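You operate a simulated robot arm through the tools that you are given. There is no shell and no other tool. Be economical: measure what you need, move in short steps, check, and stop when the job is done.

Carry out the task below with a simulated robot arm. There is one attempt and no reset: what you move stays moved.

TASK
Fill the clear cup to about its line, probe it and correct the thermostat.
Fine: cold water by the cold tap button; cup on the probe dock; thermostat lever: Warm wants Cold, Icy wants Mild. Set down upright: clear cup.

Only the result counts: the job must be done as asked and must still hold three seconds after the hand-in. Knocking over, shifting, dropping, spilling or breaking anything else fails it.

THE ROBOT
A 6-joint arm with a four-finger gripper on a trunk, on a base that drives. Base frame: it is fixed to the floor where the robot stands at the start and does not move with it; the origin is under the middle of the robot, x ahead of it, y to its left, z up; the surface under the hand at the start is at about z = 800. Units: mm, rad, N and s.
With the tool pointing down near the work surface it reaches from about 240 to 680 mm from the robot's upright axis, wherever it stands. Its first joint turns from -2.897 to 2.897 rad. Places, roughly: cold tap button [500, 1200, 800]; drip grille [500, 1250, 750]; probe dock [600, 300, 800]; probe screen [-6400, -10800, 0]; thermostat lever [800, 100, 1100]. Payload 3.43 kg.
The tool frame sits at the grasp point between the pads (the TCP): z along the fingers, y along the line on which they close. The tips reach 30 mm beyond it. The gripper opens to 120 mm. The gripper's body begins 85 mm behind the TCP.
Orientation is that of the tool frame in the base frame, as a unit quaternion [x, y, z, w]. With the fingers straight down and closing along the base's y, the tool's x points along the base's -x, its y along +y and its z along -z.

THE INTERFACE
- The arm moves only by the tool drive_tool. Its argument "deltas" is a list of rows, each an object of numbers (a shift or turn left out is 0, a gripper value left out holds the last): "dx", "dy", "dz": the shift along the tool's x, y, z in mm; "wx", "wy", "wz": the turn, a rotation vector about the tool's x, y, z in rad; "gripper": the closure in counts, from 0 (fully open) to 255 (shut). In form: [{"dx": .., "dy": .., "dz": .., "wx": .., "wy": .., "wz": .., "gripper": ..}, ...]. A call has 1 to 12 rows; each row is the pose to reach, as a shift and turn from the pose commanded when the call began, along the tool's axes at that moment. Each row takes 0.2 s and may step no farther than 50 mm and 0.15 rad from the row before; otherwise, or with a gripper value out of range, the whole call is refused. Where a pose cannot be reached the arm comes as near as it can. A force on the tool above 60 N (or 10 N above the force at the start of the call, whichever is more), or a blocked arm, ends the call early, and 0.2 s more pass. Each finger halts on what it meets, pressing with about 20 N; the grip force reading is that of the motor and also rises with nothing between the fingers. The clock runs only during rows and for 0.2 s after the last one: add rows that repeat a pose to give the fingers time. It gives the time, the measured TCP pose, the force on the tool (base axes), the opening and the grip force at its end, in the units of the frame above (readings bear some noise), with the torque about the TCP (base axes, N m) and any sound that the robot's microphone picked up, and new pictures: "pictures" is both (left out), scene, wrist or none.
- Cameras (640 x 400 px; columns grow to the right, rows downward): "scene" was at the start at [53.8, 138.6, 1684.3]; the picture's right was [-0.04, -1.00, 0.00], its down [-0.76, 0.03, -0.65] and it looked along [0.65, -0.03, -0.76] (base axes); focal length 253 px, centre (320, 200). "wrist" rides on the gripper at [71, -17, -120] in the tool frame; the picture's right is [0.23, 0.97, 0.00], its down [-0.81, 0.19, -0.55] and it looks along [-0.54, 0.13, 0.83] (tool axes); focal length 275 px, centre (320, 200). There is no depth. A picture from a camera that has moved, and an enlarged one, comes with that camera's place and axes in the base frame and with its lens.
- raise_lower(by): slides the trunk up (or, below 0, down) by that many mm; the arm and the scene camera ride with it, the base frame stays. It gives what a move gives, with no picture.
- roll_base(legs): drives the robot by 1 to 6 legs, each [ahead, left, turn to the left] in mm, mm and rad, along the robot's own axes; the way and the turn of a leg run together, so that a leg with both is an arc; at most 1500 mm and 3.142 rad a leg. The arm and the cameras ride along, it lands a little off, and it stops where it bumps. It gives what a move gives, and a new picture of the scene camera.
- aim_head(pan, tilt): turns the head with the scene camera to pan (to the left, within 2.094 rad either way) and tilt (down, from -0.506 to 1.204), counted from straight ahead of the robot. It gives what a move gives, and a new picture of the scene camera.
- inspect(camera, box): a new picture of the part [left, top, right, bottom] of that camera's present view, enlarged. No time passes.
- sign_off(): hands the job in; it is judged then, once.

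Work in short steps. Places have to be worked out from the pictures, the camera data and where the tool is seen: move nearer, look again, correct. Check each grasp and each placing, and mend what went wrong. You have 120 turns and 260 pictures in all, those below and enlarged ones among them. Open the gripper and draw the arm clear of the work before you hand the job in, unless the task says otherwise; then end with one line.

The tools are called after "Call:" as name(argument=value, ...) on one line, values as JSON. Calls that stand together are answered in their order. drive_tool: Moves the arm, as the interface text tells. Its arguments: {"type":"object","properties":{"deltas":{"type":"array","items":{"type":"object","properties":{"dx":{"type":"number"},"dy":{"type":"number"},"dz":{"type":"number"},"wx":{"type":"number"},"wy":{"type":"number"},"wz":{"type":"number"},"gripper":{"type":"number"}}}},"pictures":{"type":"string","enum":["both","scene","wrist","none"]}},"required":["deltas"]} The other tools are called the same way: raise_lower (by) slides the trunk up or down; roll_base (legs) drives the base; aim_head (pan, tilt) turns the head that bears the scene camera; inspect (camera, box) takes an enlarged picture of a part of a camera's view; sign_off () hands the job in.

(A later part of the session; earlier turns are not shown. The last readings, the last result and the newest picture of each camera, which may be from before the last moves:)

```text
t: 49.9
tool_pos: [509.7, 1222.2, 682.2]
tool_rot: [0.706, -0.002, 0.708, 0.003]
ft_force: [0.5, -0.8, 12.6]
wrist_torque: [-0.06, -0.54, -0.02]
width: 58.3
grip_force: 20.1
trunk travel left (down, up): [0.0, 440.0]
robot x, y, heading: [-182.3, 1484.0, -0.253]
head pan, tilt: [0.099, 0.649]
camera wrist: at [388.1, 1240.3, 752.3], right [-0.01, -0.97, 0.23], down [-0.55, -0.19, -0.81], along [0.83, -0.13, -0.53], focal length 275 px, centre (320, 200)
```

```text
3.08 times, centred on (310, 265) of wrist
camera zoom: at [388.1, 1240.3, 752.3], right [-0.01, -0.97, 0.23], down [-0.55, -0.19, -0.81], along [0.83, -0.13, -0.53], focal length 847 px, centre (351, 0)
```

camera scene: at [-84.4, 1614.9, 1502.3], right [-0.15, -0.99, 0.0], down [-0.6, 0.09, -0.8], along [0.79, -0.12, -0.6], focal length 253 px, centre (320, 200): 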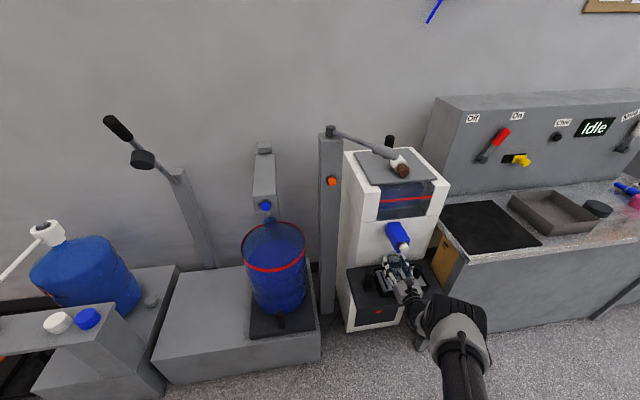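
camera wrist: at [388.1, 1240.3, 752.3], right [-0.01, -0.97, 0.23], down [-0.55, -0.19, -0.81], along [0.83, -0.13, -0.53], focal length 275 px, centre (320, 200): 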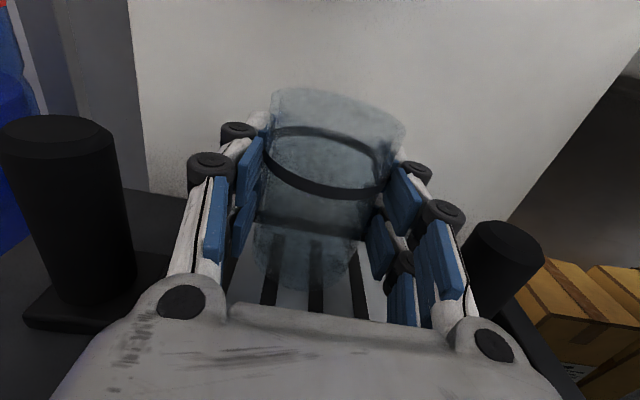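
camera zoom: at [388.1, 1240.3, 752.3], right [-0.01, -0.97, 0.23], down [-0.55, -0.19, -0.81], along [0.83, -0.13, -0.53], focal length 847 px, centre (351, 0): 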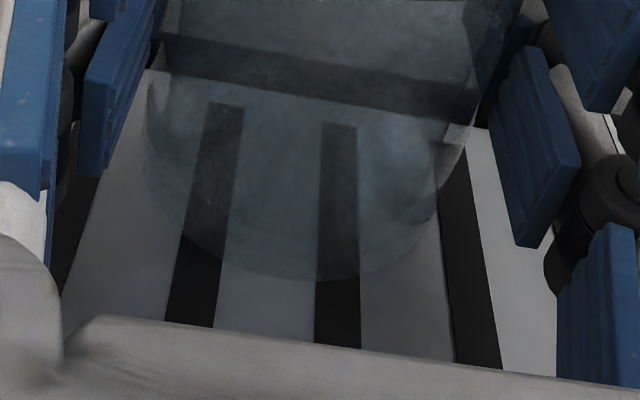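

Contact at TCP z≈682, but the torque suggests it is at the cup's far edge, perhaps the tray rim. I lift a little, draw back 11 mm and lower again to compare.

Call:
drive_tool(deltas=[{"dx": 6}, {"dx": 8, "dz": -6}, {"dx": 8, "dz": -11}, {"dx": 3, "dz": -11}, {"dx": 0, "dz": -11}, {"dx": -2, "dz": -11}], pictures="wrist")

Call:
inspect(camera="wrist", box=[220, 200, 400, 330])

```text
t: 51.2
tool_pos: [499.1, 1223.4, 680.6]
tool_rot: [0.706, -0.002, 0.708, 0.003]
ft_force: [0.2, 0.7, 13.2]
wrist_torque: [0.04, 0.27, 0.02]
width: 58.2
grip_force: 20.5
trunk travel left (down, up): [0.0, 440.0]
robot x, y, heading: [-182.1, 1482.7, -0.259]
head pan, tilt: [0.099, 0.649]
camera wrist: at [376.7, 1240.5, 750.3], right [-0.01, -0.97, 0.23], down [-0.55, -0.19, -0.81], along [0.83, -0.13, -0.53], focal length 275 px, centre (320, 200)
```

wrist: 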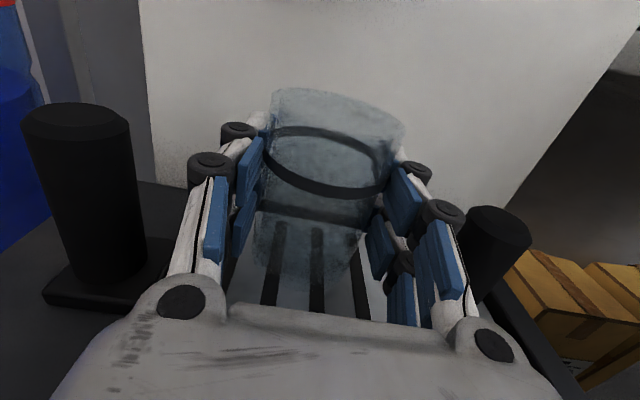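

```text
3.08 times, centred on (310, 265) of wrist
camera zoom: at [376.7, 1240.5, 750.3], right [-0.01, -0.97, 0.23], down [-0.55, -0.19, -0.81], along [0.83, -0.13, -0.53], focal length 847 px, centre (351, 0)
```

zoom: 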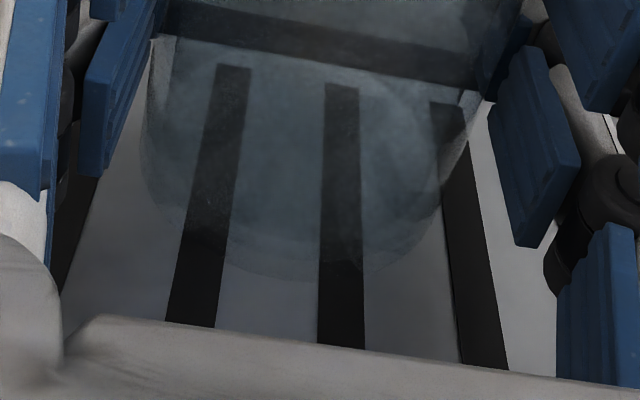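

Now the contact is on the grille itself (torque reversed, no rim). I relieve the press slightly and open just enough to release.

Call:
drive_tool(deltas=[{"dx": 3, "gripper": 150}, {"dx": 3, "gripper": 120}, {"dx": 3, "gripper": 100}, {"dx": 3, "gripper": 100}, {"dx": 3, "gripper": 100}], pictures="both")

Call:
inspect(camera="scene", box=[350, 200, 450, 330])

```text
t: 52.5
tool_pos: [497.9, 1222.4, 678.9]
tool_rot: [0.708, -0.002, 0.706, 0.002]
ft_force: [0.1, -0.6, 0.5]
wrist_torque: [0.0, 0.02, 0.01]
width: 72.9
grip_force: 0.0
trunk travel left (down, up): [0.0, 440.0]
robot x, y, heading: [-182.0, 1489.9, -0.252]
head pan, tilt: [0.099, 0.649]
camera scene: at [-84.6, 1614.9, 1502.3], right [-0.15, -0.99, 0.0], down [-0.6, 0.09, -0.8], along [0.79, -0.12, -0.6], focal length 253 px, centre (320, 200)
camera wrist: at [376.0, 1240.5, 750.7], right [-0.01, -0.97, 0.23], down [-0.56, -0.19, -0.81], along [0.83, -0.13, -0.54], focal length 275 px, centre (320, 200)
```

scene: 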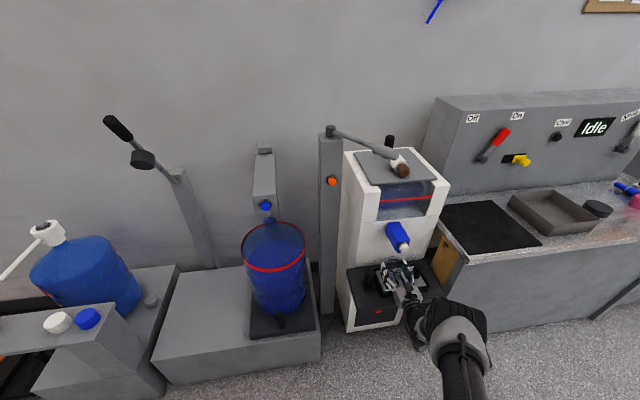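
wrist: 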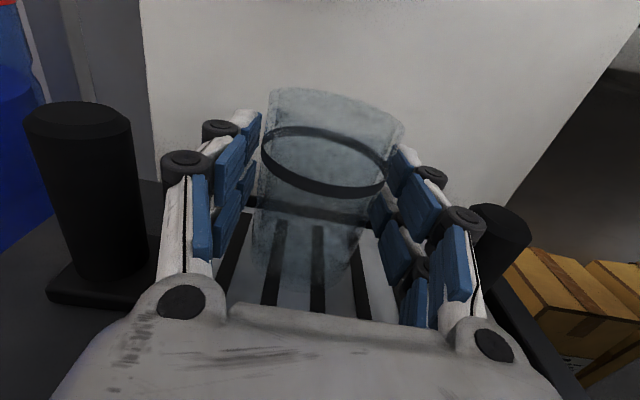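

```text
3.08 times, centred on (400, 265) of scene
camera zoom: at [-84.6, 1614.9, 1502.3], right [-0.15, -0.99, 0.0], down [-0.6, 0.09, -0.8], along [0.79, -0.12, -0.6], focal length 779 px, centre (74, 0)
```

zoom: 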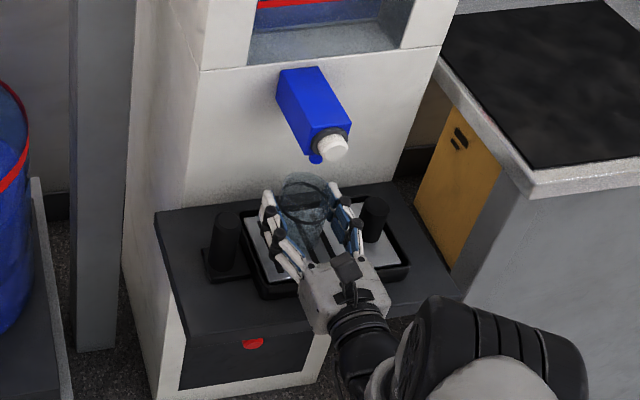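

Released and the cup stands upright. I withdraw straight back.

Call:
drive_tool(deltas=[{"dz": -20}, {"dz": -50}, {"dz": -90}, {"dz": -130}, {"dz": -160}, {"dz": -160}], pictures="both")

Call:
inspect(camera="scene", box=[350, 200, 450, 330])

```text
t: 53.9
tool_pos: [337.2, 1225.0, 677.4]
tool_rot: [0.708, -0.003, 0.707, 0.002]
ft_force: [0.5, 0.2, 0.6]
wrist_torque: [0.0, 0.01, 0.01]
width: 72.9
grip_force: 0.0
trunk travel left (down, up): [0.0, 440.0]
robot x, y, heading: [-183.5, 1487.7, -0.254]
head pan, tilt: [0.099, 0.649]
camera scene: at [-84.7, 1614.9, 1502.4], right [-0.15, -0.99, 0.0], down [-0.6, 0.09, -0.8], along [0.79, -0.12, -0.6], focal length 253 px, centre (320, 200)
camera wrist: at [215.6, 1241.0, 749.0], right [-0.01, -0.97, 0.23], down [-0.56, -0.19, -0.81], along [0.83, -0.13, -0.54], focal length 275 px, centre (320, 200)
```

scene: 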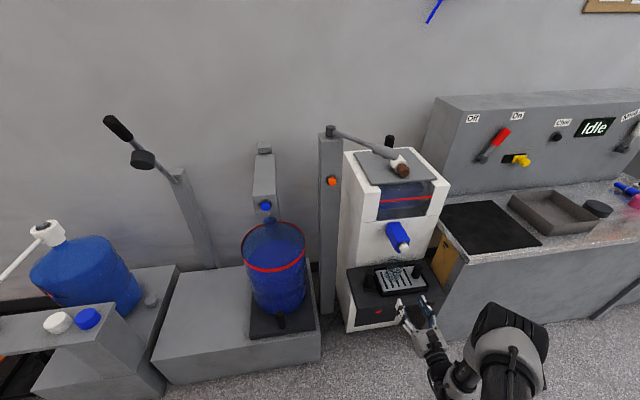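
wrist: 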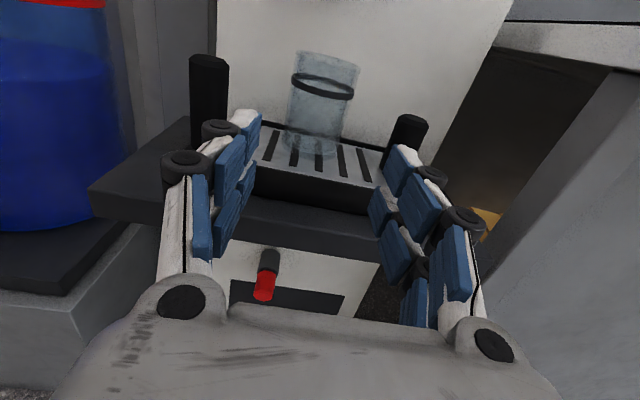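

```text
3.08 times, centred on (400, 265) of scene
camera zoom: at [-84.7, 1614.9, 1502.4], right [-0.15, -0.99, 0.0], down [-0.6, 0.09, -0.8], along [0.79, -0.12, -0.6], focal length 779 px, centre (74, 0)
```

zoom: 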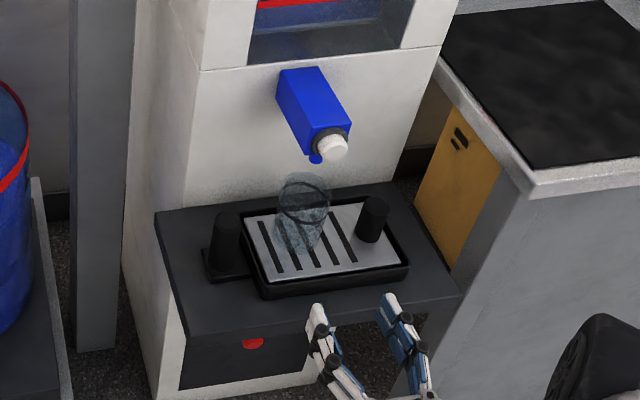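

Cup stands well on the grille. I close the fingers, rise to button height and look.

Call:
drive_tool(deltas=[{"dx": 40, "gripper": 255}, {"dx": 80}, {"dx": 120}, {"dx": 148}, {"dx": 148}, {"dx": 148}, {"dx": 148}], pictures="wrist")

Call:
inspect(camera="scene", box=[350, 200, 450, 330])

```text
t: 55.5
tool_pos: [338.0, 1223.9, 827.0]
tool_rot: [0.708, -0.003, 0.706, 0.002]
ft_force: [0.6, -0.2, 1.3]
wrist_torque: [-0.01, 0.0, -0.01]
width: 0.3
grip_force: 19.7
trunk travel left (down, up): [0.0, 440.0]
robot x, y, heading: [-186.3, 1486.4, -0.256]
head pan, tilt: [0.099, 0.649]
camera wrist: at [216.6, 1239.8, 898.5], right [-0.01, -0.97, 0.23], down [-0.56, -0.19, -0.81], along [0.83, -0.13, -0.54], focal length 275 px, centre (320, 200)
```

wrist: 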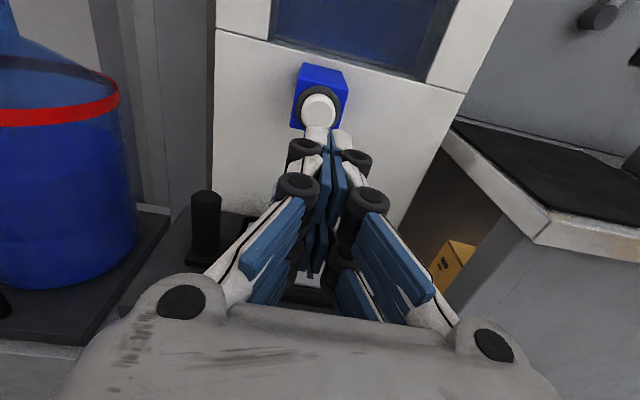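

```text
3.08 times, centred on (400, 265) of scene
camera zoom: at [-84.6, 1614.9, 1502.3], right [-0.15, -0.99, 0.0], down [-0.6, 0.09, -0.8], along [0.79, -0.12, -0.6], focal length 779 px, centre (74, 0)
```

zoom: 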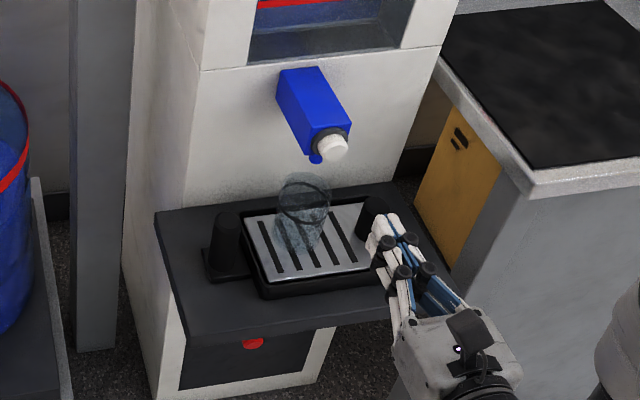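

Button at about (484,1223,824), in line with the fingertips. I approach to just short of it.

Call:
drive_tool(deltas=[{"dz": 40, "dx": -2}, {"dz": 80, "dx": -2}, {"dz": 106, "dx": -2}, {"dz": 106, "dx": -2}], pictures="wrist")

Call:
inspect(camera="scene", box=[360, 210, 440, 310])

```text
t: 56.5
tool_pos: [445.8, 1221.9, 825.8]
tool_rot: [0.708, -0.003, 0.706, 0.002]
ft_force: [-1.1, 0.0, -0.2]
wrist_torque: [-0.01, 0.0, 0.02]
width: 6.2
grip_force: 33.2
trunk travel left (down, up): [0.0, 440.0]
robot x, y, heading: [-182.4, 1487.6, -0.249]
head pan, tilt: [0.099, 0.649]
camera wrist: at [323.6, 1239.2, 896.6], right [-0.01, -0.97, 0.23], down [-0.56, -0.19, -0.81], along [0.83, -0.13, -0.54], focal length 275 px, centre (320, 200)
```

wrist: 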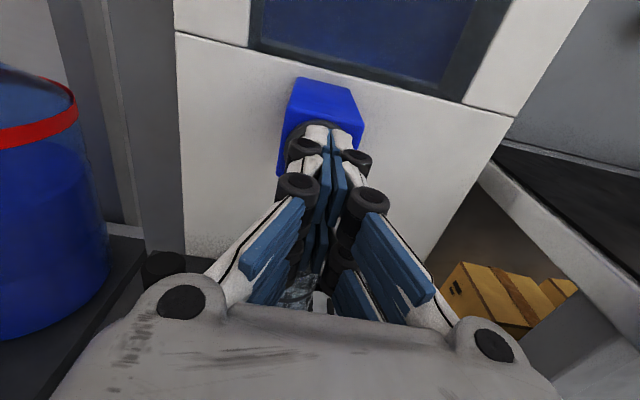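

```text
4.00 times, centred on (400, 260) of scene
camera zoom: at [-84.7, 1615.0, 1502.4], right [-0.15, -0.99, 0.0], down [-0.6, 0.09, -0.8], along [0.79, -0.12, -0.6], focal length 1013 px, centre (0, -40)
```

zoom: 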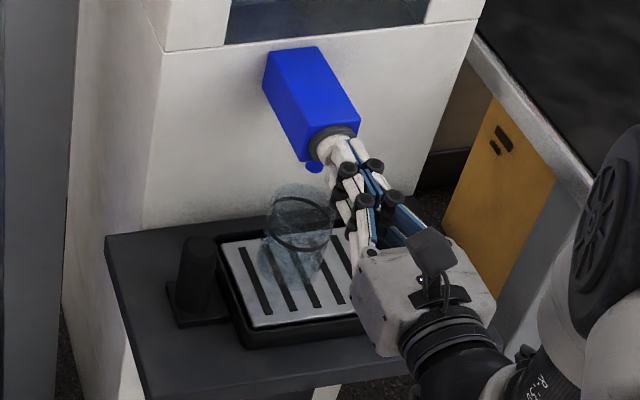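

The fingertips are at the button. I press 6 mm briefly and draw back, to see what flows.

Call:
drive_tool(deltas=[{"dz": 4}, {"dz": 8}, {"dz": 8}, {"dz": -8}], pictures="scene")

Call:
inspect(camera="scene", box=[360, 210, 440, 310])

```text
t: 57.5
tool_pos: [438.9, 1223.8, 826.3]
tool_rot: [0.707, -0.002, 0.707, 0.002]
ft_force: [-0.2, 0.0, 0.4]
wrist_torque: [0.01, 0.02, -0.02]
width: 0.1
grip_force: 33.7
trunk travel left (down, up): [0.0, 440.0]
robot x, y, heading: [-182.2, 1483.5, -0.253]
head pan, tilt: [0.099, 0.649]
heard: click
camera scene: at [-84.9, 1615.0, 1502.4], right [-0.15, -0.99, 0.0], down [-0.6, 0.09, -0.8], along [0.79, -0.12, -0.6], focal length 253 px, centre (320, 200)
```

scene: 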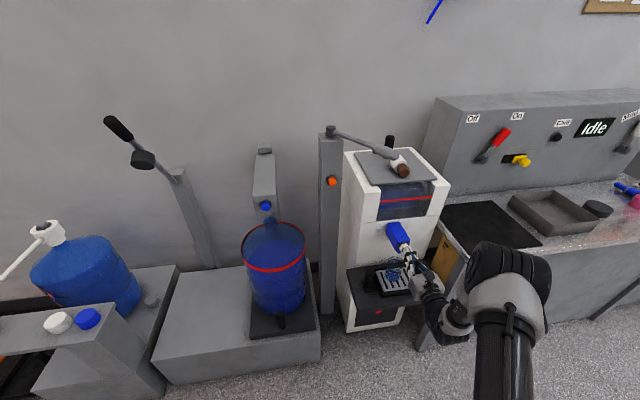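

```text
4.00 times, centred on (400, 260) of scene
camera zoom: at [-84.9, 1615.0, 1502.4], right [-0.15, -0.99, 0.0], down [-0.6, 0.09, -0.8], along [0.79, -0.12, -0.6], focal length 1013 px, centre (0, -40)
```

zoom: 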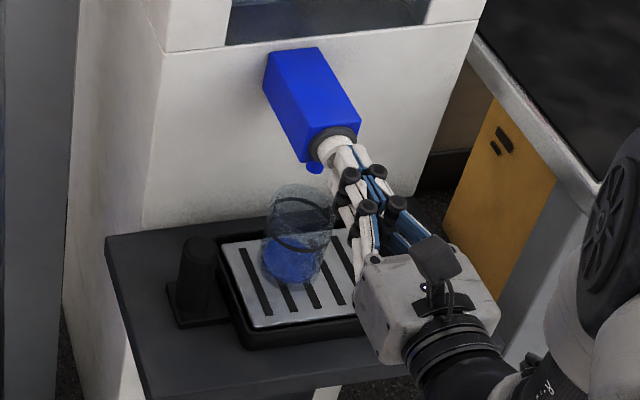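

Water came in, about a quarter full, and it looks stopped. I wait briefly and zoom to confirm.

Call:
drive_tool(deltas=[{"dz": 0}], pictures="none")

Call:
inspect(camera="scene", box=[380, 240, 420, 290])

```text
t: 57.9
tool_pos: [437.3, 1222.9, 825.1]
tool_rot: [0.707, -0.001, 0.707, 0.001]
ft_force: [-0.6, 0.1, 0.0]
wrist_torque: [0.02, 0.05, 0.0]
width: 0.0
grip_force: 33.0
trunk travel left (down, up): [0.0, 440.0]
robot x, y, heading: [-180.8, 1485.3, -0.253]
head pan, tilt: [0.099, 0.649]
```

```text
8.00 times, centred on (400, 265) of scene
camera zoom: at [-84.4, 1614.9, 1502.3], right [-0.15, -0.99, 0.0], down [-0.6, 0.09, -0.8], along [0.79, -0.12, -0.6], focal length 2026 px, centre (-320, -320)
```

zoom: 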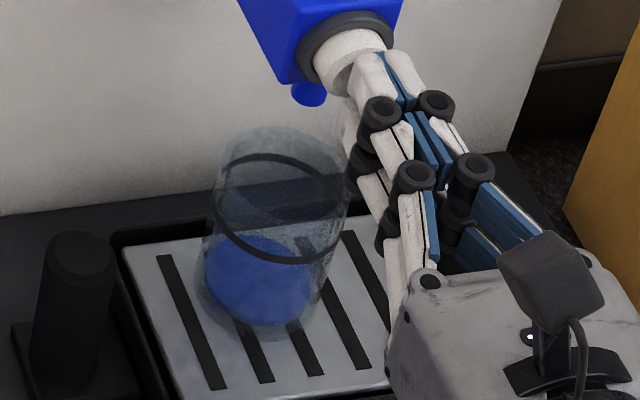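

Level is about 11 mm of the 65 mm to the line. I press for longer, about 1.2 s, then release and measure.

Call:
drive_tool(deltas=[{"dz": 8}, {"dz": 16}, {"dz": 16}, {"dz": 16}, {"dz": 16}, {"dz": 16}, {"dz": 0}], pictures="none")

Call:
inspect(camera="scene", box=[380, 240, 420, 290])

```text
t: 59.5
tool_pos: [438.4, 1224.1, 828.8]
tool_rot: [0.706, -0.001, 0.708, 0.003]
ft_force: [-0.7, 0.0, 0.1]
wrist_torque: [0.0, -0.02, 0.01]
width: 0.0
grip_force: 33.9
trunk travel left (down, up): [0.0, 440.0]
robot x, y, heading: [-179.4, 1486.7, -0.253]
head pan, tilt: [0.099, 0.649]
heard: click
```

```text
8.00 times, centred on (400, 265) of scene
camera zoom: at [-84.9, 1615.0, 1502.5], right [-0.15, -0.99, 0.0], down [-0.6, 0.09, -0.8], along [0.79, -0.12, -0.6], focal length 2026 px, centre (-320, -320)
```

zoom: 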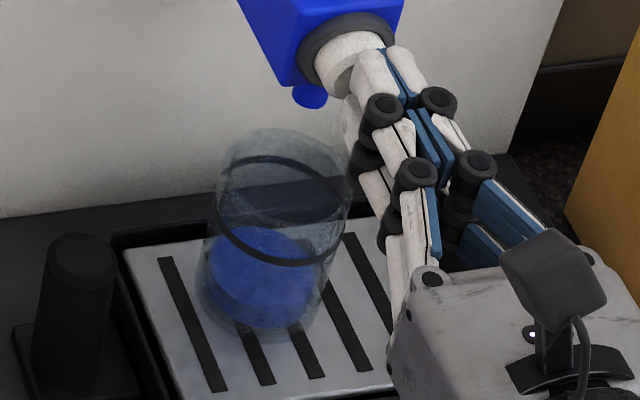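

Level is roughly 22 mm. I press again for about 2 s.

Call:
drive_tool(deltas=[{"dz": 16, "dx": -2}, {"dz": 16, "dx": -2}, {"dz": 16, "dx": -2}, {"dz": 16, "dx": -2}, {"dz": 16, "dx": -2}, {"dz": 16, "dx": -2}, {"dz": 16, "dx": -2}, {"dz": 16, "dx": -2}, {"dz": 0, "dx": -2}], pictures="none")

Call:
inspect(camera="scene", box=[380, 240, 420, 290])

```text
t: 61.5
tool_pos: [437.4, 1224.1, 823.9]
tool_rot: [0.707, -0.001, 0.707, 0.002]
ft_force: [-1.5, -0.6, -0.2]
wrist_torque: [0.0, -0.03, 0.03]
width: 0.2
grip_force: 33.7
trunk travel left (down, up): [0.0, 440.0]
robot x, y, heading: [-182.7, 1489.8, -0.255]
head pan, tilt: [0.099, 0.649]
heard: click
```

```text
8.00 times, centred on (400, 265) of scene
camera zoom: at [-85.0, 1615.0, 1502.4], right [-0.15, -0.99, 0.0], down [-0.6, 0.09, -0.8], along [0.79, -0.12, -0.6], focal length 2026 px, centre (-320, -320)
```

zoom: 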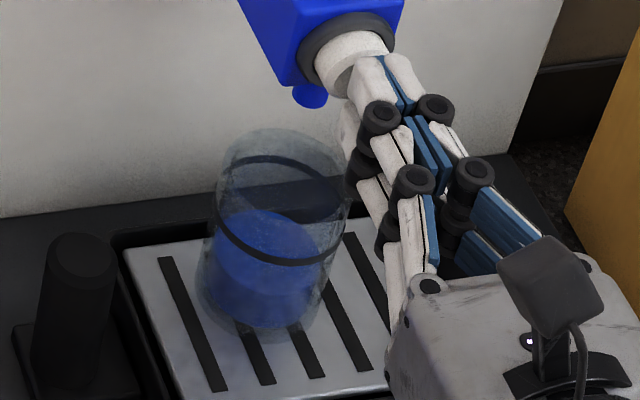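

Still needs roughly 50 px of rise at about 11 px/s. I press for about 2.2 s more.

Call:
drive_tool(deltas=[{"dz": 16}, {"dz": 16}, {"dz": 16}, {"dz": 16}, {"dz": 16}, {"dz": 16}, {"dz": 16}, {"dz": 16}, {"dz": 16}, {"dz": 16}, {"dz": 16}, {"dz": 0}], pictures="none")

Call:
inspect(camera="scene", box=[380, 240, 420, 290])

```text
t: 64.0
tool_pos: [438.1, 1225.4, 825.4]
tool_rot: [0.706, 0.0, 0.708, 0.001]
ft_force: [0.0, -0.1, 1.2]
wrist_torque: [0.05, 0.02, 0.02]
width: 0.0
grip_force: 33.5
trunk travel left (down, up): [0.0, 440.0]
robot x, y, heading: [-182.6, 1489.4, -0.255]
head pan, tilt: [0.099, 0.649]
heard: click
```

```text
8.00 times, centred on (400, 265) of scene
camera zoom: at [-84.7, 1614.9, 1502.5], right [-0.15, -0.99, 0.0], down [-0.6, 0.09, -0.8], along [0.79, -0.12, -0.6], focal length 2026 px, centre (-320, -320)
```

zoom: 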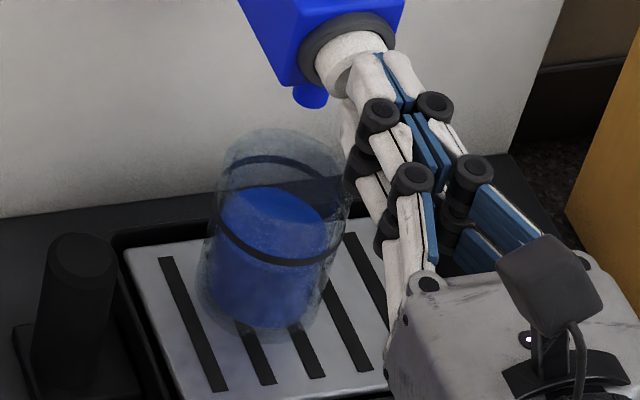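

Another ~24 px to go to the line. I press about 2 s again.

Call:
drive_tool(deltas=[{"dz": 16}, {"dz": 16}, {"dz": 16}, {"dz": 16}, {"dz": 16}, {"dz": 16}, {"dz": 16}, {"dz": 16}, {"dz": 16}, {"dz": 16}, {"dz": 0}], pictures="none")

Call:
inspect(camera="scene", box=[380, 240, 420, 290])

```text
t: 66.5
tool_pos: [438.3, 1227.2, 825.3]
tool_rot: [0.706, 0.0, 0.708, 0.002]
ft_force: [0.0, 0.5, 0.6]
wrist_torque: [-0.01, 0.03, -0.02]
width: 0.0
grip_force: 33.4
trunk travel left (down, up): [0.0, 440.0]
robot x, y, heading: [-181.4, 1487.3, -0.249]
head pan, tilt: [0.099, 0.649]
heard: click
```

```text
8.00 times, centred on (400, 265) of scene
camera zoom: at [-84.8, 1615.2, 1502.5], right [-0.15, -0.99, 0.0], down [-0.6, 0.09, -0.8], along [0.79, -0.12, -0.6], focal length 2026 px, centre (-320, -320)
```

zoom: 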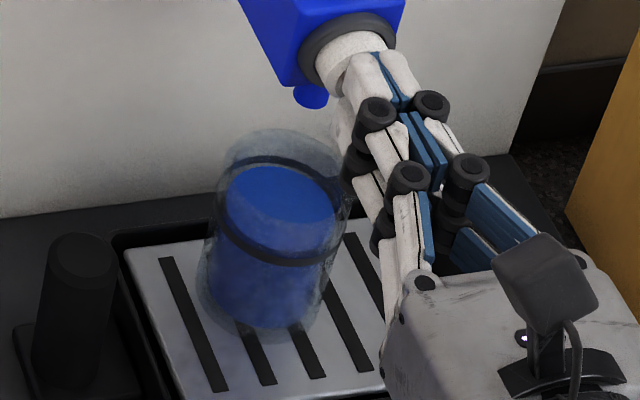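

Level is about at the line. I back off, rise no further, and look with the wrist camera to verify.

Call:
drive_tool(deltas=[{"dz": -40}, {"dz": -80}, {"dz": -100}, {"dz": -100, "dx": -45}, {"dz": -100, "dx": -75}, {"dz": -100, "dx": -75}], pictures="wrist")

Call:
inspect(camera="wrist", box=[280, 60, 400, 180])

```text
t: 67.8
tool_pos: [335.5, 1223.8, 749.1]
tool_rot: [0.708, -0.003, 0.707, 0.002]
ft_force: [0.5, 1.0, -0.8]
wrist_torque: [-0.01, -0.02, 0.03]
width: 0.0
grip_force: 33.7
trunk travel left (down, up): [0.0, 440.0]
robot x, y, heading: [-178.8, 1484.2, -0.251]
head pan, tilt: [0.099, 0.649]
camera wrist: at [214.1, 1241.5, 819.9], right [-0.01, -0.97, 0.23], down [-0.56, -0.19, -0.81], along [0.83, -0.13, -0.54], focal length 275 px, centre (320, 200)
```

wrist: 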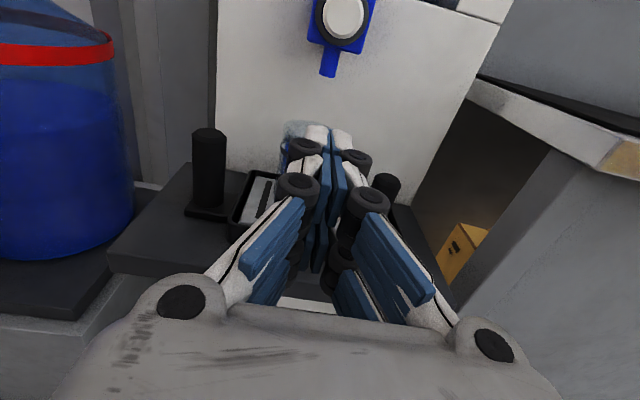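

```text
3.33 times, centred on (340, 120) of wrist
camera zoom: at [214.1, 1241.5, 819.9], right [-0.01, -0.97, 0.23], down [-0.56, -0.19, -0.81], along [0.83, -0.13, -0.54], focal length 918 px, centre (253, 467)
```

zoom: 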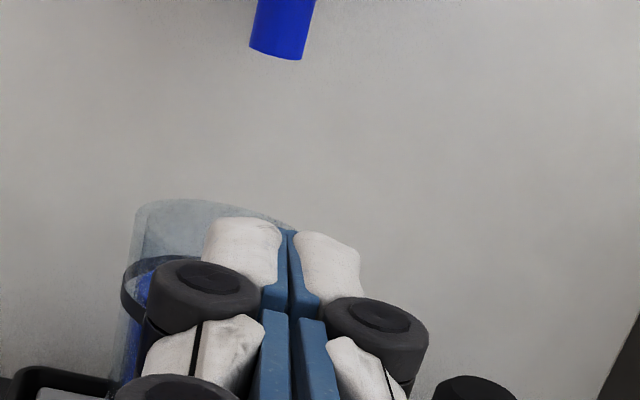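

I open to 74 mm and lower to the grasp height, which also shows the level from a low angle.

Call:
drive_tool(deltas=[{"dx": -35, "gripper": 98}, {"dx": -70}, {"dx": -70}, {"dx": -70}, {"dx": -70}], pictures="wrist")

Call:
inspect(camera="wrist", box=[270, 30, 390, 170])

```text
t: 69.0
tool_pos: [337.0, 1225.5, 678.9]
tool_rot: [0.709, -0.003, 0.706, 0.002]
ft_force: [0.4, -0.9, -0.1]
wrist_torque: [0.04, 0.02, -0.02]
width: 74.0
grip_force: 0.1
trunk travel left (down, up): [0.0, 440.0]
robot x, y, heading: [-181.4, 1483.7, -0.253]
head pan, tilt: [0.099, 0.649]
camera wrist: at [215.3, 1242.4, 750.0], right [-0.01, -0.97, 0.23], down [-0.56, -0.19, -0.81], along [0.83, -0.13, -0.54], focal length 275 px, centre (320, 200)
```

wrist: 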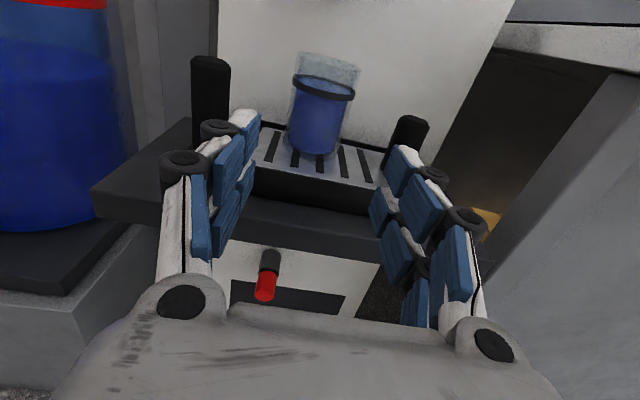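

```text
2.86 times, centred on (330, 100) of wrist
camera zoom: at [215.3, 1242.4, 750.0], right [-0.01, -0.97, 0.23], down [-0.56, -0.19, -0.81], along [0.83, -0.13, -0.54], focal length 786 px, centre (291, 486)
```

zoom: 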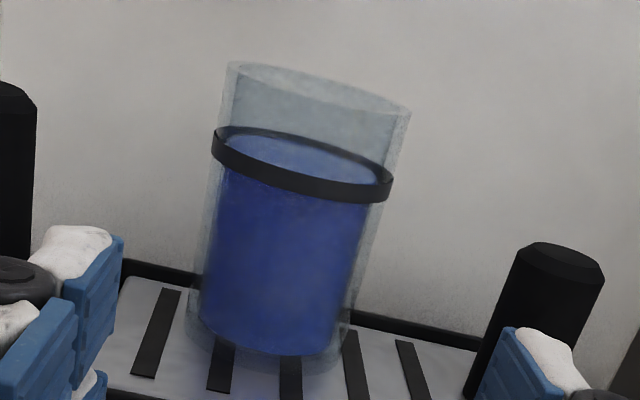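

The water is at the line. I advance to regrasp the cup.

Call:
drive_tool(deltas=[{"dz": 40}, {"dz": 80}, {"dz": 120}, {"dz": 150}, {"dz": 161}, {"dz": 161}], pictures="wrist")

```text
t: 70.5
tool_pos: [496.6, 1224.7, 677.0]
tool_rot: [0.708, -0.003, 0.706, 0.002]
ft_force: [0.4, -0.4, -0.5]
wrist_torque: [-0.02, 0.02, -0.01]
width: 74.1
grip_force: 0.1
trunk travel left (down, up): [0.0, 440.0]
robot x, y, heading: [-180.9, 1487.7, -0.252]
head pan, tilt: [0.099, 0.649]
camera wrist: at [375.5, 1241.0, 748.0], right [-0.01, -0.97, 0.23], down [-0.56, -0.19, -0.81], along [0.83, -0.13, -0.54], focal length 275 px, centre (320, 200)
```

wrist: 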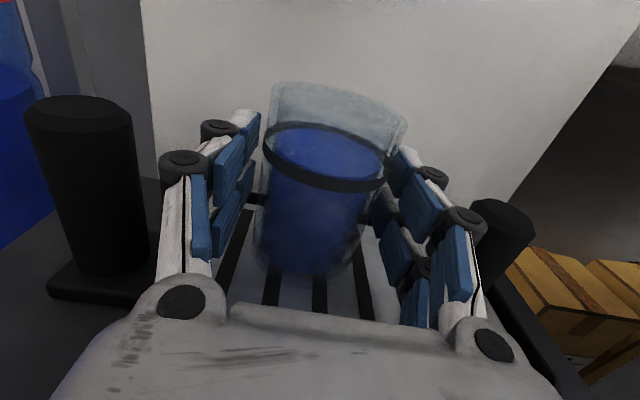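

Cup is between the pads. I close and lift slowly.

Call:
drive_tool(deltas=[{"gripper": 120}, {"gripper": 150}, {"gripper": 150}, {"gripper": 150}, {"dx": 6}, {"dx": 14}, {"dx": 24}, {"dx": 24}], pictures="wrist")

```text
t: 72.2
tool_pos: [496.6, 1222.9, 702.3]
tool_rot: [0.708, -0.003, 0.706, 0.003]
ft_force: [-0.7, 0.3, -0.7]
wrist_torque: [0.04, -0.01, 0.02]
width: 58.0
grip_force: 20.2
trunk travel left (down, up): [0.0, 440.0]
robot x, y, heading: [-179.5, 1483.6, -0.255]
head pan, tilt: [0.099, 0.649]
camera wrist: at [375.3, 1239.7, 773.4], right [-0.01, -0.97, 0.23], down [-0.56, -0.19, -0.81], along [0.83, -0.13, -0.54], focal length 275 px, centre (320, 200)
```

wrist: 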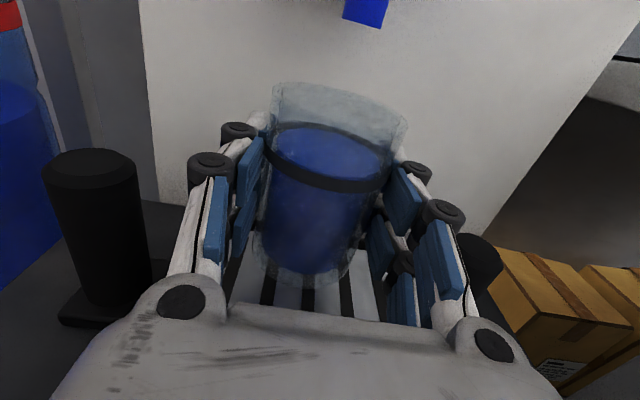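

Cup lifted level. I retreat gently from the tap and raise.

Call:
drive_tool(deltas=[{"dz": -15}, {"dz": -35}, {"dz": -60}, {"dz": -90}, {"dz": -120}, {"dz": -150}, {"dz": -175}, {"dz": -190}, {"dz": -195}], pictures="none")

Call:
drive_tool(deltas=[{"dx": 15}, {"dx": 40}, {"dx": 70}, {"dx": 100}, {"dx": 130}, {"dx": 160}, {"dx": 190}, {"dx": 215}, {"dx": 230}, {"dx": 235}], pictures="wrist")

```text
t: 74.2
tool_pos: [301.2, 1224.6, 701.5]
tool_rot: [0.707, -0.002, 0.707, 0.002]
ft_force: [0.1, 0.1, -0.8]
wrist_torque: [0.01, -0.02, 0.01]
width: 58.2
grip_force: 20.3
trunk travel left (down, up): [0.0, 440.0]
robot x, y, heading: [-185.1, 1483.7, -0.256]
head pan, tilt: [0.099, 0.649]
```

```text
t: 76.5
tool_pos: [301.6, 1223.3, 936.7]
tool_rot: [0.709, -0.003, 0.706, 0.003]
ft_force: [-0.2, 0.2, -0.5]
wrist_torque: [0.0, 0.02, 0.0]
width: 58.3
grip_force: 20.0
trunk travel left (down, up): [0.0, 440.0]
robot x, y, heading: [-185.3, 1483.5, -0.253]
head pan, tilt: [0.099, 0.649]
camera wrist: at [181.2, 1241.6, 1008.9], right [-0.01, -0.97, 0.23], down [-0.56, -0.19, -0.81], along [0.83, -0.13, -0.54], focal length 275 px, centre (320, 200)
```

wrist: 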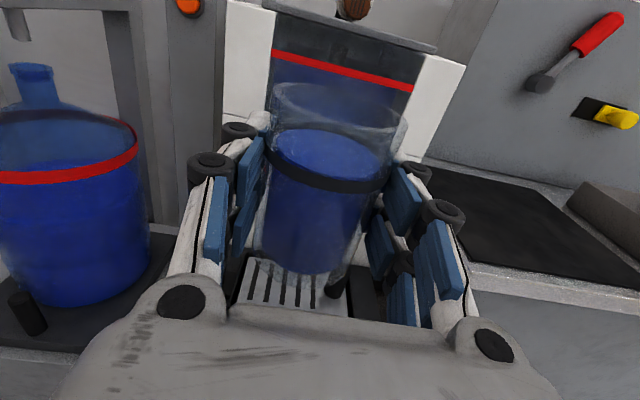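

Water is steady. I drive to the right so the cup comes in front of the probe dock.

Call:
roll_base(legs=[[115, -444, 0], [115, -445, 0]])

Call:
aim_head(pan=0.15, tilt=0.65)

Call:
inspect(camera="wrist", box=[0, 0, 640, 400])

```text
t: 81.5
tool_pos: [295.1, 305.7, 937.6]
tool_rot: [0.708, -0.008, 0.706, 0.007]
ft_force: [-0.3, -0.4, -1.4]
wrist_torque: [-0.01, -0.03, 0.02]
width: 58.2
grip_force: 19.8
trunk travel left (down, up): [0.0, 440.0]
robot x, y, heading: [-184.8, 575.7, -0.267]
head pan, tilt: [0.099, 0.649]
camera scene: at [-87.4, 701.3, 1502.4], right [-0.17, -0.99, 0.0], down [-0.6, 0.1, -0.8], along [0.79, -0.13, -0.6], focal length 253 px, centre (320, 200)
```

scene: 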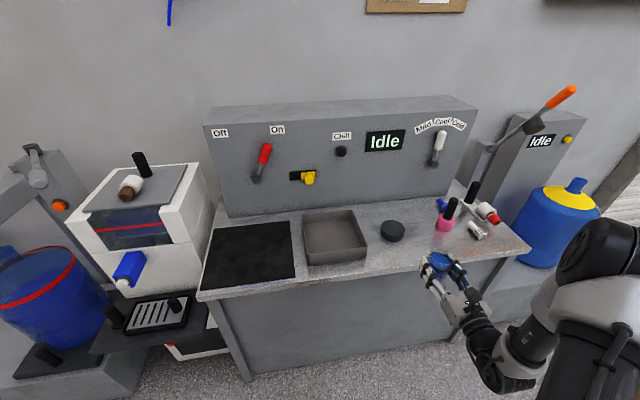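

```text
t: 82.2
tool_pos: [295.3, 306.3, 938.7]
tool_rot: [0.708, -0.007, 0.706, 0.006]
ft_force: [0.0, 0.3, -0.2]
wrist_torque: [0.0, -0.03, 0.01]
width: 58.2
grip_force: 20.2
trunk travel left (down, up): [0.0, 440.0]
robot x, y, heading: [-189.2, 574.8, -0.267]
head pan, tilt: [0.15, 0.649]
camera scene: at [-86.8, 705.8, 1502.3], right [-0.12, -0.99, 0.0], down [-0.6, 0.07, -0.8], along [0.79, -0.09, -0.6], focal length 253 px, centre (320, 200)
```

scene: 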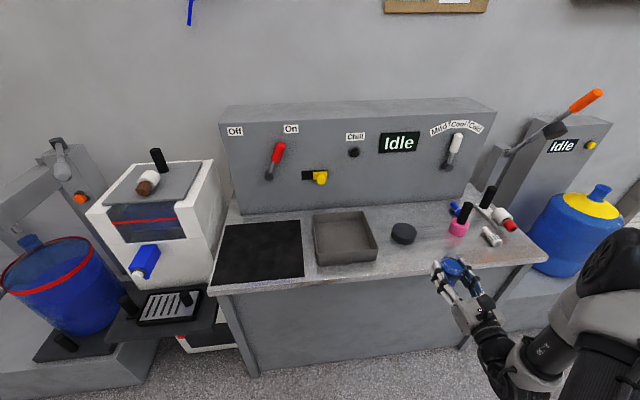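

```text
1.00 times, centred on (320, 200) of wrist (not enlarged: the box is as wide or as high as the picture)
camera zoom: at [173.6, 324.8, 1008.8], right [-0.02, -0.97, 0.23], down [-0.56, -0.18, -0.81], along [0.83, -0.14, -0.54], focal length 275 px, centre (320, 200)
```

zoom: 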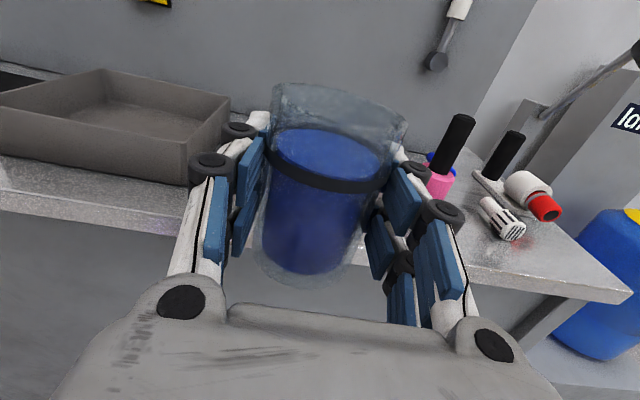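

I zoom on the dock to place it exactly.

Call:
inspect(camera="scene", box=[370, 190, 450, 270])

```text
5.00 times, centred on (410, 230) of scene
camera zoom: at [-86.8, 705.8, 1502.3], right [-0.12, -0.99, 0.0], down [-0.6, 0.07, -0.8], along [0.79, -0.09, -0.6], focal length 1266 px, centre (-130, 50)
```

zoom: 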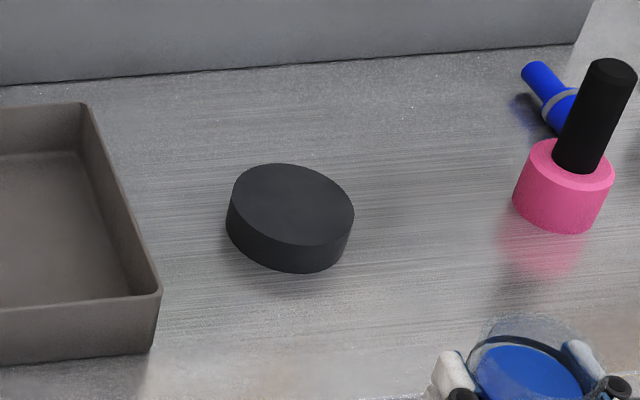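

Dock is at about (569,304), top z≈828, radius 48. I move the cup over it at travel height.

Call:
drive_tool(deltas=[{"dz": 15}, {"dz": 40}, {"dz": 70}, {"dz": 100}, {"dz": 130, "dy": -1}, {"dz": 160, "dy": -2}, {"dz": 190, "dy": -3}, {"dz": 220, "dy": -3}, {"dz": 245, "dy": -3}, {"dz": 262, "dy": -3}, {"dz": 272, "dy": -3}, {"dz": 272, "dy": -3}], pictures="both")

Call:
inspect(camera="scene", box=[370, 170, 450, 270])

```text
t: 84.8
tool_pos: [568.9, 302.7, 937.1]
tool_rot: [0.708, -0.007, 0.706, 0.006]
ft_force: [-0.9, 0.1, -0.2]
wrist_torque: [-0.02, -0.03, -0.03]
width: 58.3
grip_force: 20.1
trunk travel left (down, up): [0.0, 440.0]
robot x, y, heading: [-187.2, 573.8, -0.268]
head pan, tilt: [0.15, 0.649]
camera scene: at [-86.7, 705.9, 1502.3], right [-0.12, -0.99, 0.0], down [-0.6, 0.07, -0.8], along [0.79, -0.09, -0.6], focal length 253 px, centre (320, 200)
camera wrist: at [447.0, 321.5, 1007.9], right [-0.02, -0.97, 0.23], down [-0.56, -0.18, -0.81], along [0.83, -0.14, -0.54], focal length 275 px, centre (320, 200)
```

scene: 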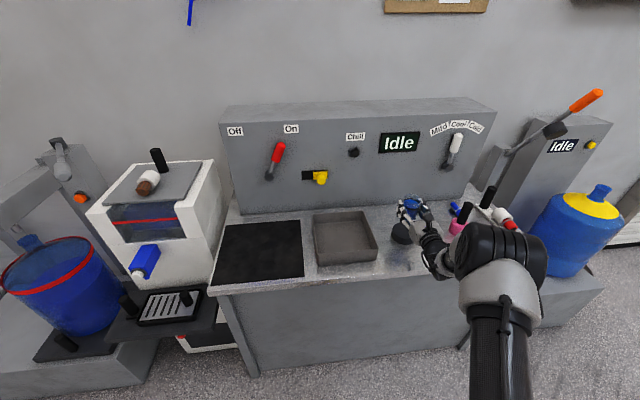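
wrist: 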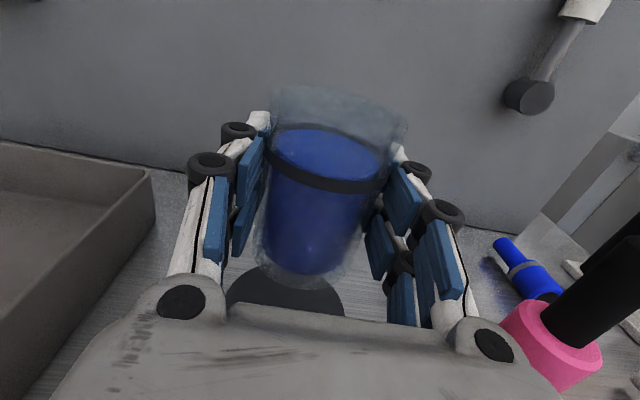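

```text
4.00 times, centred on (410, 220) of scene
camera zoom: at [-86.7, 705.9, 1502.3], right [-0.12, -0.99, 0.0], down [-0.6, 0.07, -0.8], along [0.79, -0.09, -0.6], focal length 1013 px, centre (-40, 120)
```

zoom: 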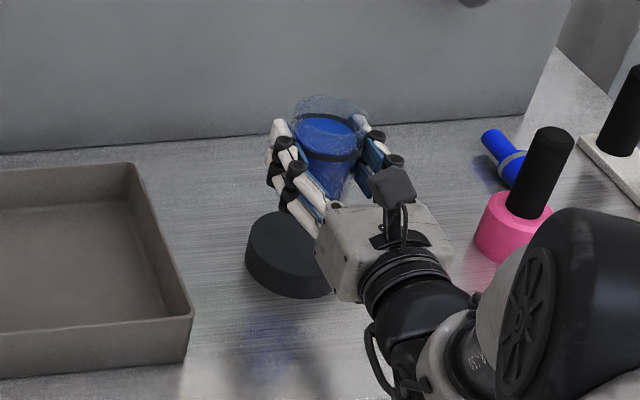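

Aligned with the dock. I lower gently until contact.

Call:
drive_tool(deltas=[{"dx": -12}, {"dx": -26}, {"dx": -40}, {"dx": -48}, {"dx": -52}, {"dx": -55}], pictures="wrist")

```text
t: 86.2
tool_pos: [565.5, 304.5, 881.8]
tool_rot: [0.708, -0.006, 0.706, 0.006]
ft_force: [-0.1, -1.1, -0.9]
wrist_torque: [-0.02, 0.02, 0.0]
width: 58.1
grip_force: 20.0
trunk travel left (down, up): [0.0, 440.0]
robot x, y, heading: [-185.4, 571.2, -0.267]
head pan, tilt: [0.15, 0.649]
camera wrist: at [445.4, 322.9, 953.1], right [-0.02, -0.97, 0.23], down [-0.56, -0.18, -0.81], along [0.83, -0.14, -0.54], focal length 275 px, centre (320, 200)
```

wrist: 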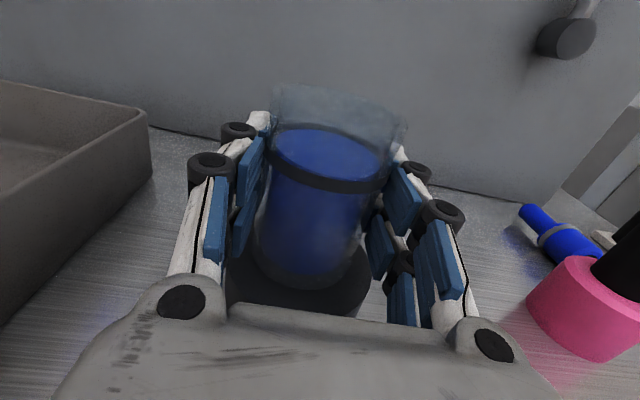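

No contact yet; the cup is well within the disc. I continue in 1.5 mm steps.

Call:
drive_tool(deltas=[{"dx": -1.5}, {"dx": -3}, {"dx": -4.5}], pictures="none")

```text
t: 87.0
tool_pos: [566.4, 303.3, 878.2]
tool_rot: [0.708, -0.007, 0.706, 0.007]
ft_force: [0.6, 0.0, 1.6]
wrist_torque: [-0.06, -0.06, -0.02]
width: 58.0
grip_force: 20.0
trunk travel left (down, up): [0.0, 440.0]
robot x, y, heading: [-186.3, 574.0, -0.27]
head pan, tilt: [0.15, 0.649]
```

Barely touching. I go down a little more.

Call:
drive_tool(deltas=[{"dx": -1}, {"dx": -2}], pictures="wrist")

Call:
inspect(camera="scene", box=[370, 120, 450, 270])

```text
t: 87.6
tool_pos: [566.7, 303.7, 877.4]
tool_rot: [0.706, -0.006, 0.708, 0.007]
ft_force: [1.5, 1.2, 11.2]
wrist_torque: [-0.02, 0.06, 0.02]
width: 58.1
grip_force: 19.9
trunk travel left (down, up): [0.0, 440.0]
robot x, y, heading: [-188.5, 576.7, -0.265]
head pan, tilt: [0.15, 0.649]
camera wrist: at [445.2, 323.0, 948.8], right [-0.02, -0.97, 0.23], down [-0.55, -0.18, -0.81], along [0.83, -0.14, -0.54], focal length 275 px, centre (320, 200)
```

wrist: 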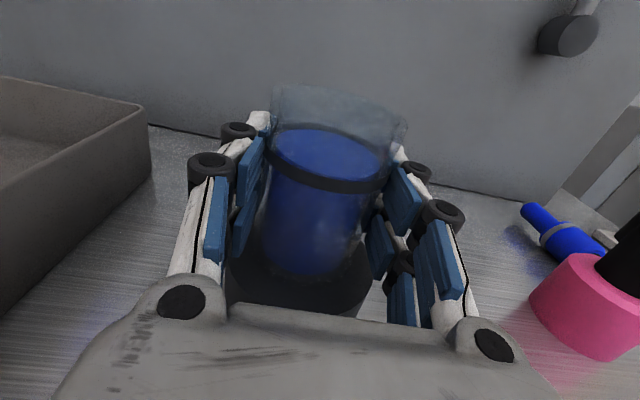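

```text
2.67 times, centred on (410, 195) of scene
camera zoom: at [-87.9, 706.5, 1502.5], right [-0.12, -0.99, 0.0], down [-0.6, 0.07, -0.8], along [0.79, -0.09, -0.6], focal length 675 px, centre (80, 213)
```

zoom: 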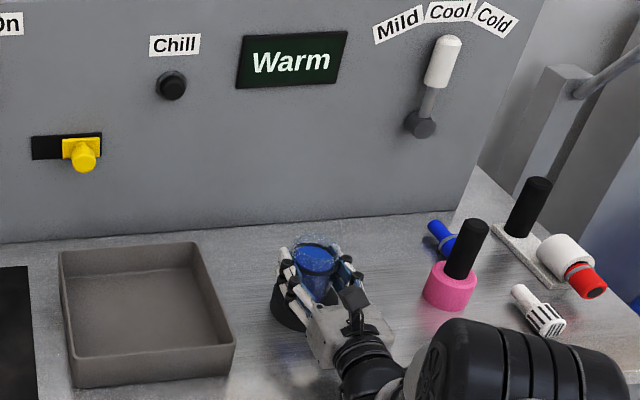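

The screen reads "Warm", so the lever must go to Cold. I relieve pressure, open, and withdraw.

Call:
drive_tool(deltas=[{"dx": 1.5}, {"dx": 1.5, "gripper": 120}, {"dx": 1.5, "gripper": 90}, {"dx": 1.5, "gripper": 80}, {"dx": 1.5, "gripper": 80}], pictures="wrist")

Call:
drive_tool(deltas=[{"dz": -15}, {"dz": -40}, {"dz": -80}, {"dz": -125}, {"dz": -170}, {"dz": -200}], pictures="both")

Call:
inspect(camera="scene", box=[370, 120, 490, 260])

```text
t: 88.8
tool_pos: [567.3, 303.5, 876.9]
tool_rot: [0.708, -0.006, 0.706, 0.006]
ft_force: [0.1, -0.2, 0.5]
wrist_torque: [0.01, -0.02, 0.03]
width: 82.0
grip_force: 0.0
trunk travel left (down, up): [0.0, 440.0]
robot x, y, heading: [-185.6, 575.4, -0.269]
head pan, tilt: [0.15, 0.649]
camera wrist: at [445.7, 322.8, 948.2], right [-0.02, -0.97, 0.23], down [-0.56, -0.18, -0.81], along [0.83, -0.14, -0.54], focal length 275 px, centre (320, 200)
```

wrist: 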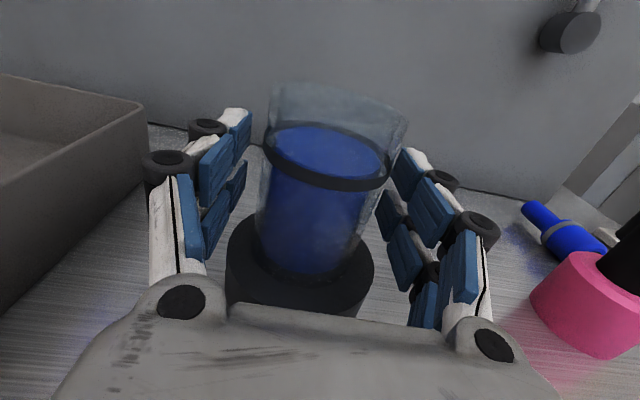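

```text
t: 90.2
tool_pos: [366.2, 305.5, 878.2]
tool_rot: [0.708, -0.008, 0.706, 0.007]
ft_force: [0.0, 0.2, -0.7]
wrist_torque: [0.03, -0.03, 0.03]
width: 82.3
grip_force: 0.1
trunk travel left (down, up): [0.0, 440.0]
robot x, y, heading: [-189.3, 575.6, -0.27]
head pan, tilt: [0.15, 0.649]
camera scene: at [-87.0, 705.8, 1502.4], right [-0.12, -0.99, 0.0], down [-0.6, 0.07, -0.8], along [0.79, -0.09, -0.6], focal length 253 px, centre (320, 200)
camera wrist: at [244.9, 323.3, 949.9], right [-0.02, -0.97, 0.23], down [-0.56, -0.18, -0.81], along [0.83, -0.14, -0.54], focal length 275 px, centre (320, 200)
```

scene: 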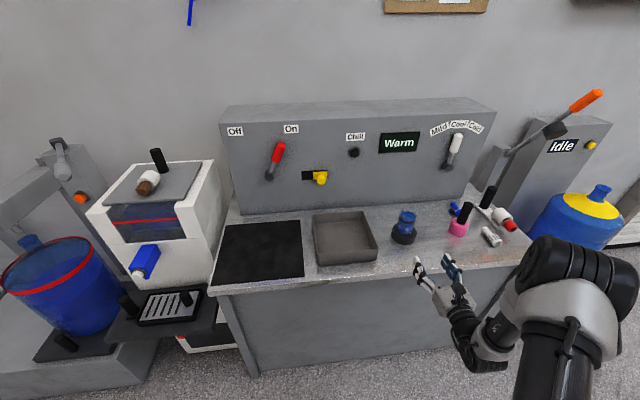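
wrist: 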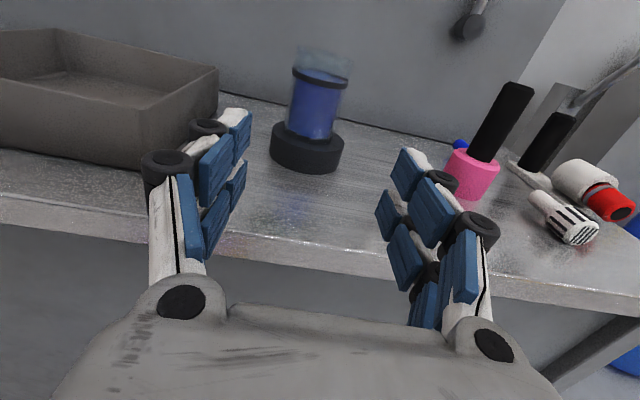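

```text
2.86 times, centred on (430, 190) of scene
camera zoom: at [-87.0, 705.8, 1502.4], right [-0.12, -0.99, 0.0], down [-0.6, 0.07, -0.8], along [0.79, -0.09, -0.6], focal length 724 px, centre (6, 229)
```

zoom: 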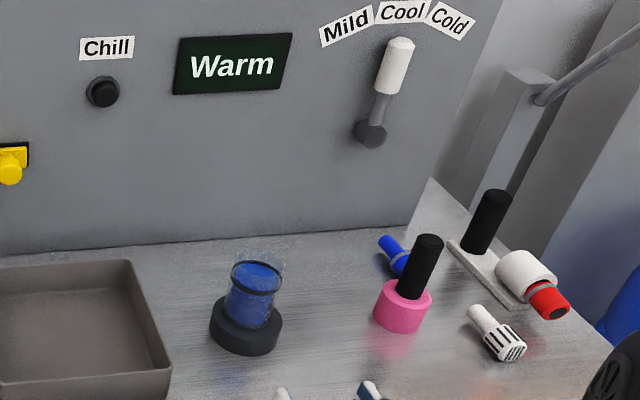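

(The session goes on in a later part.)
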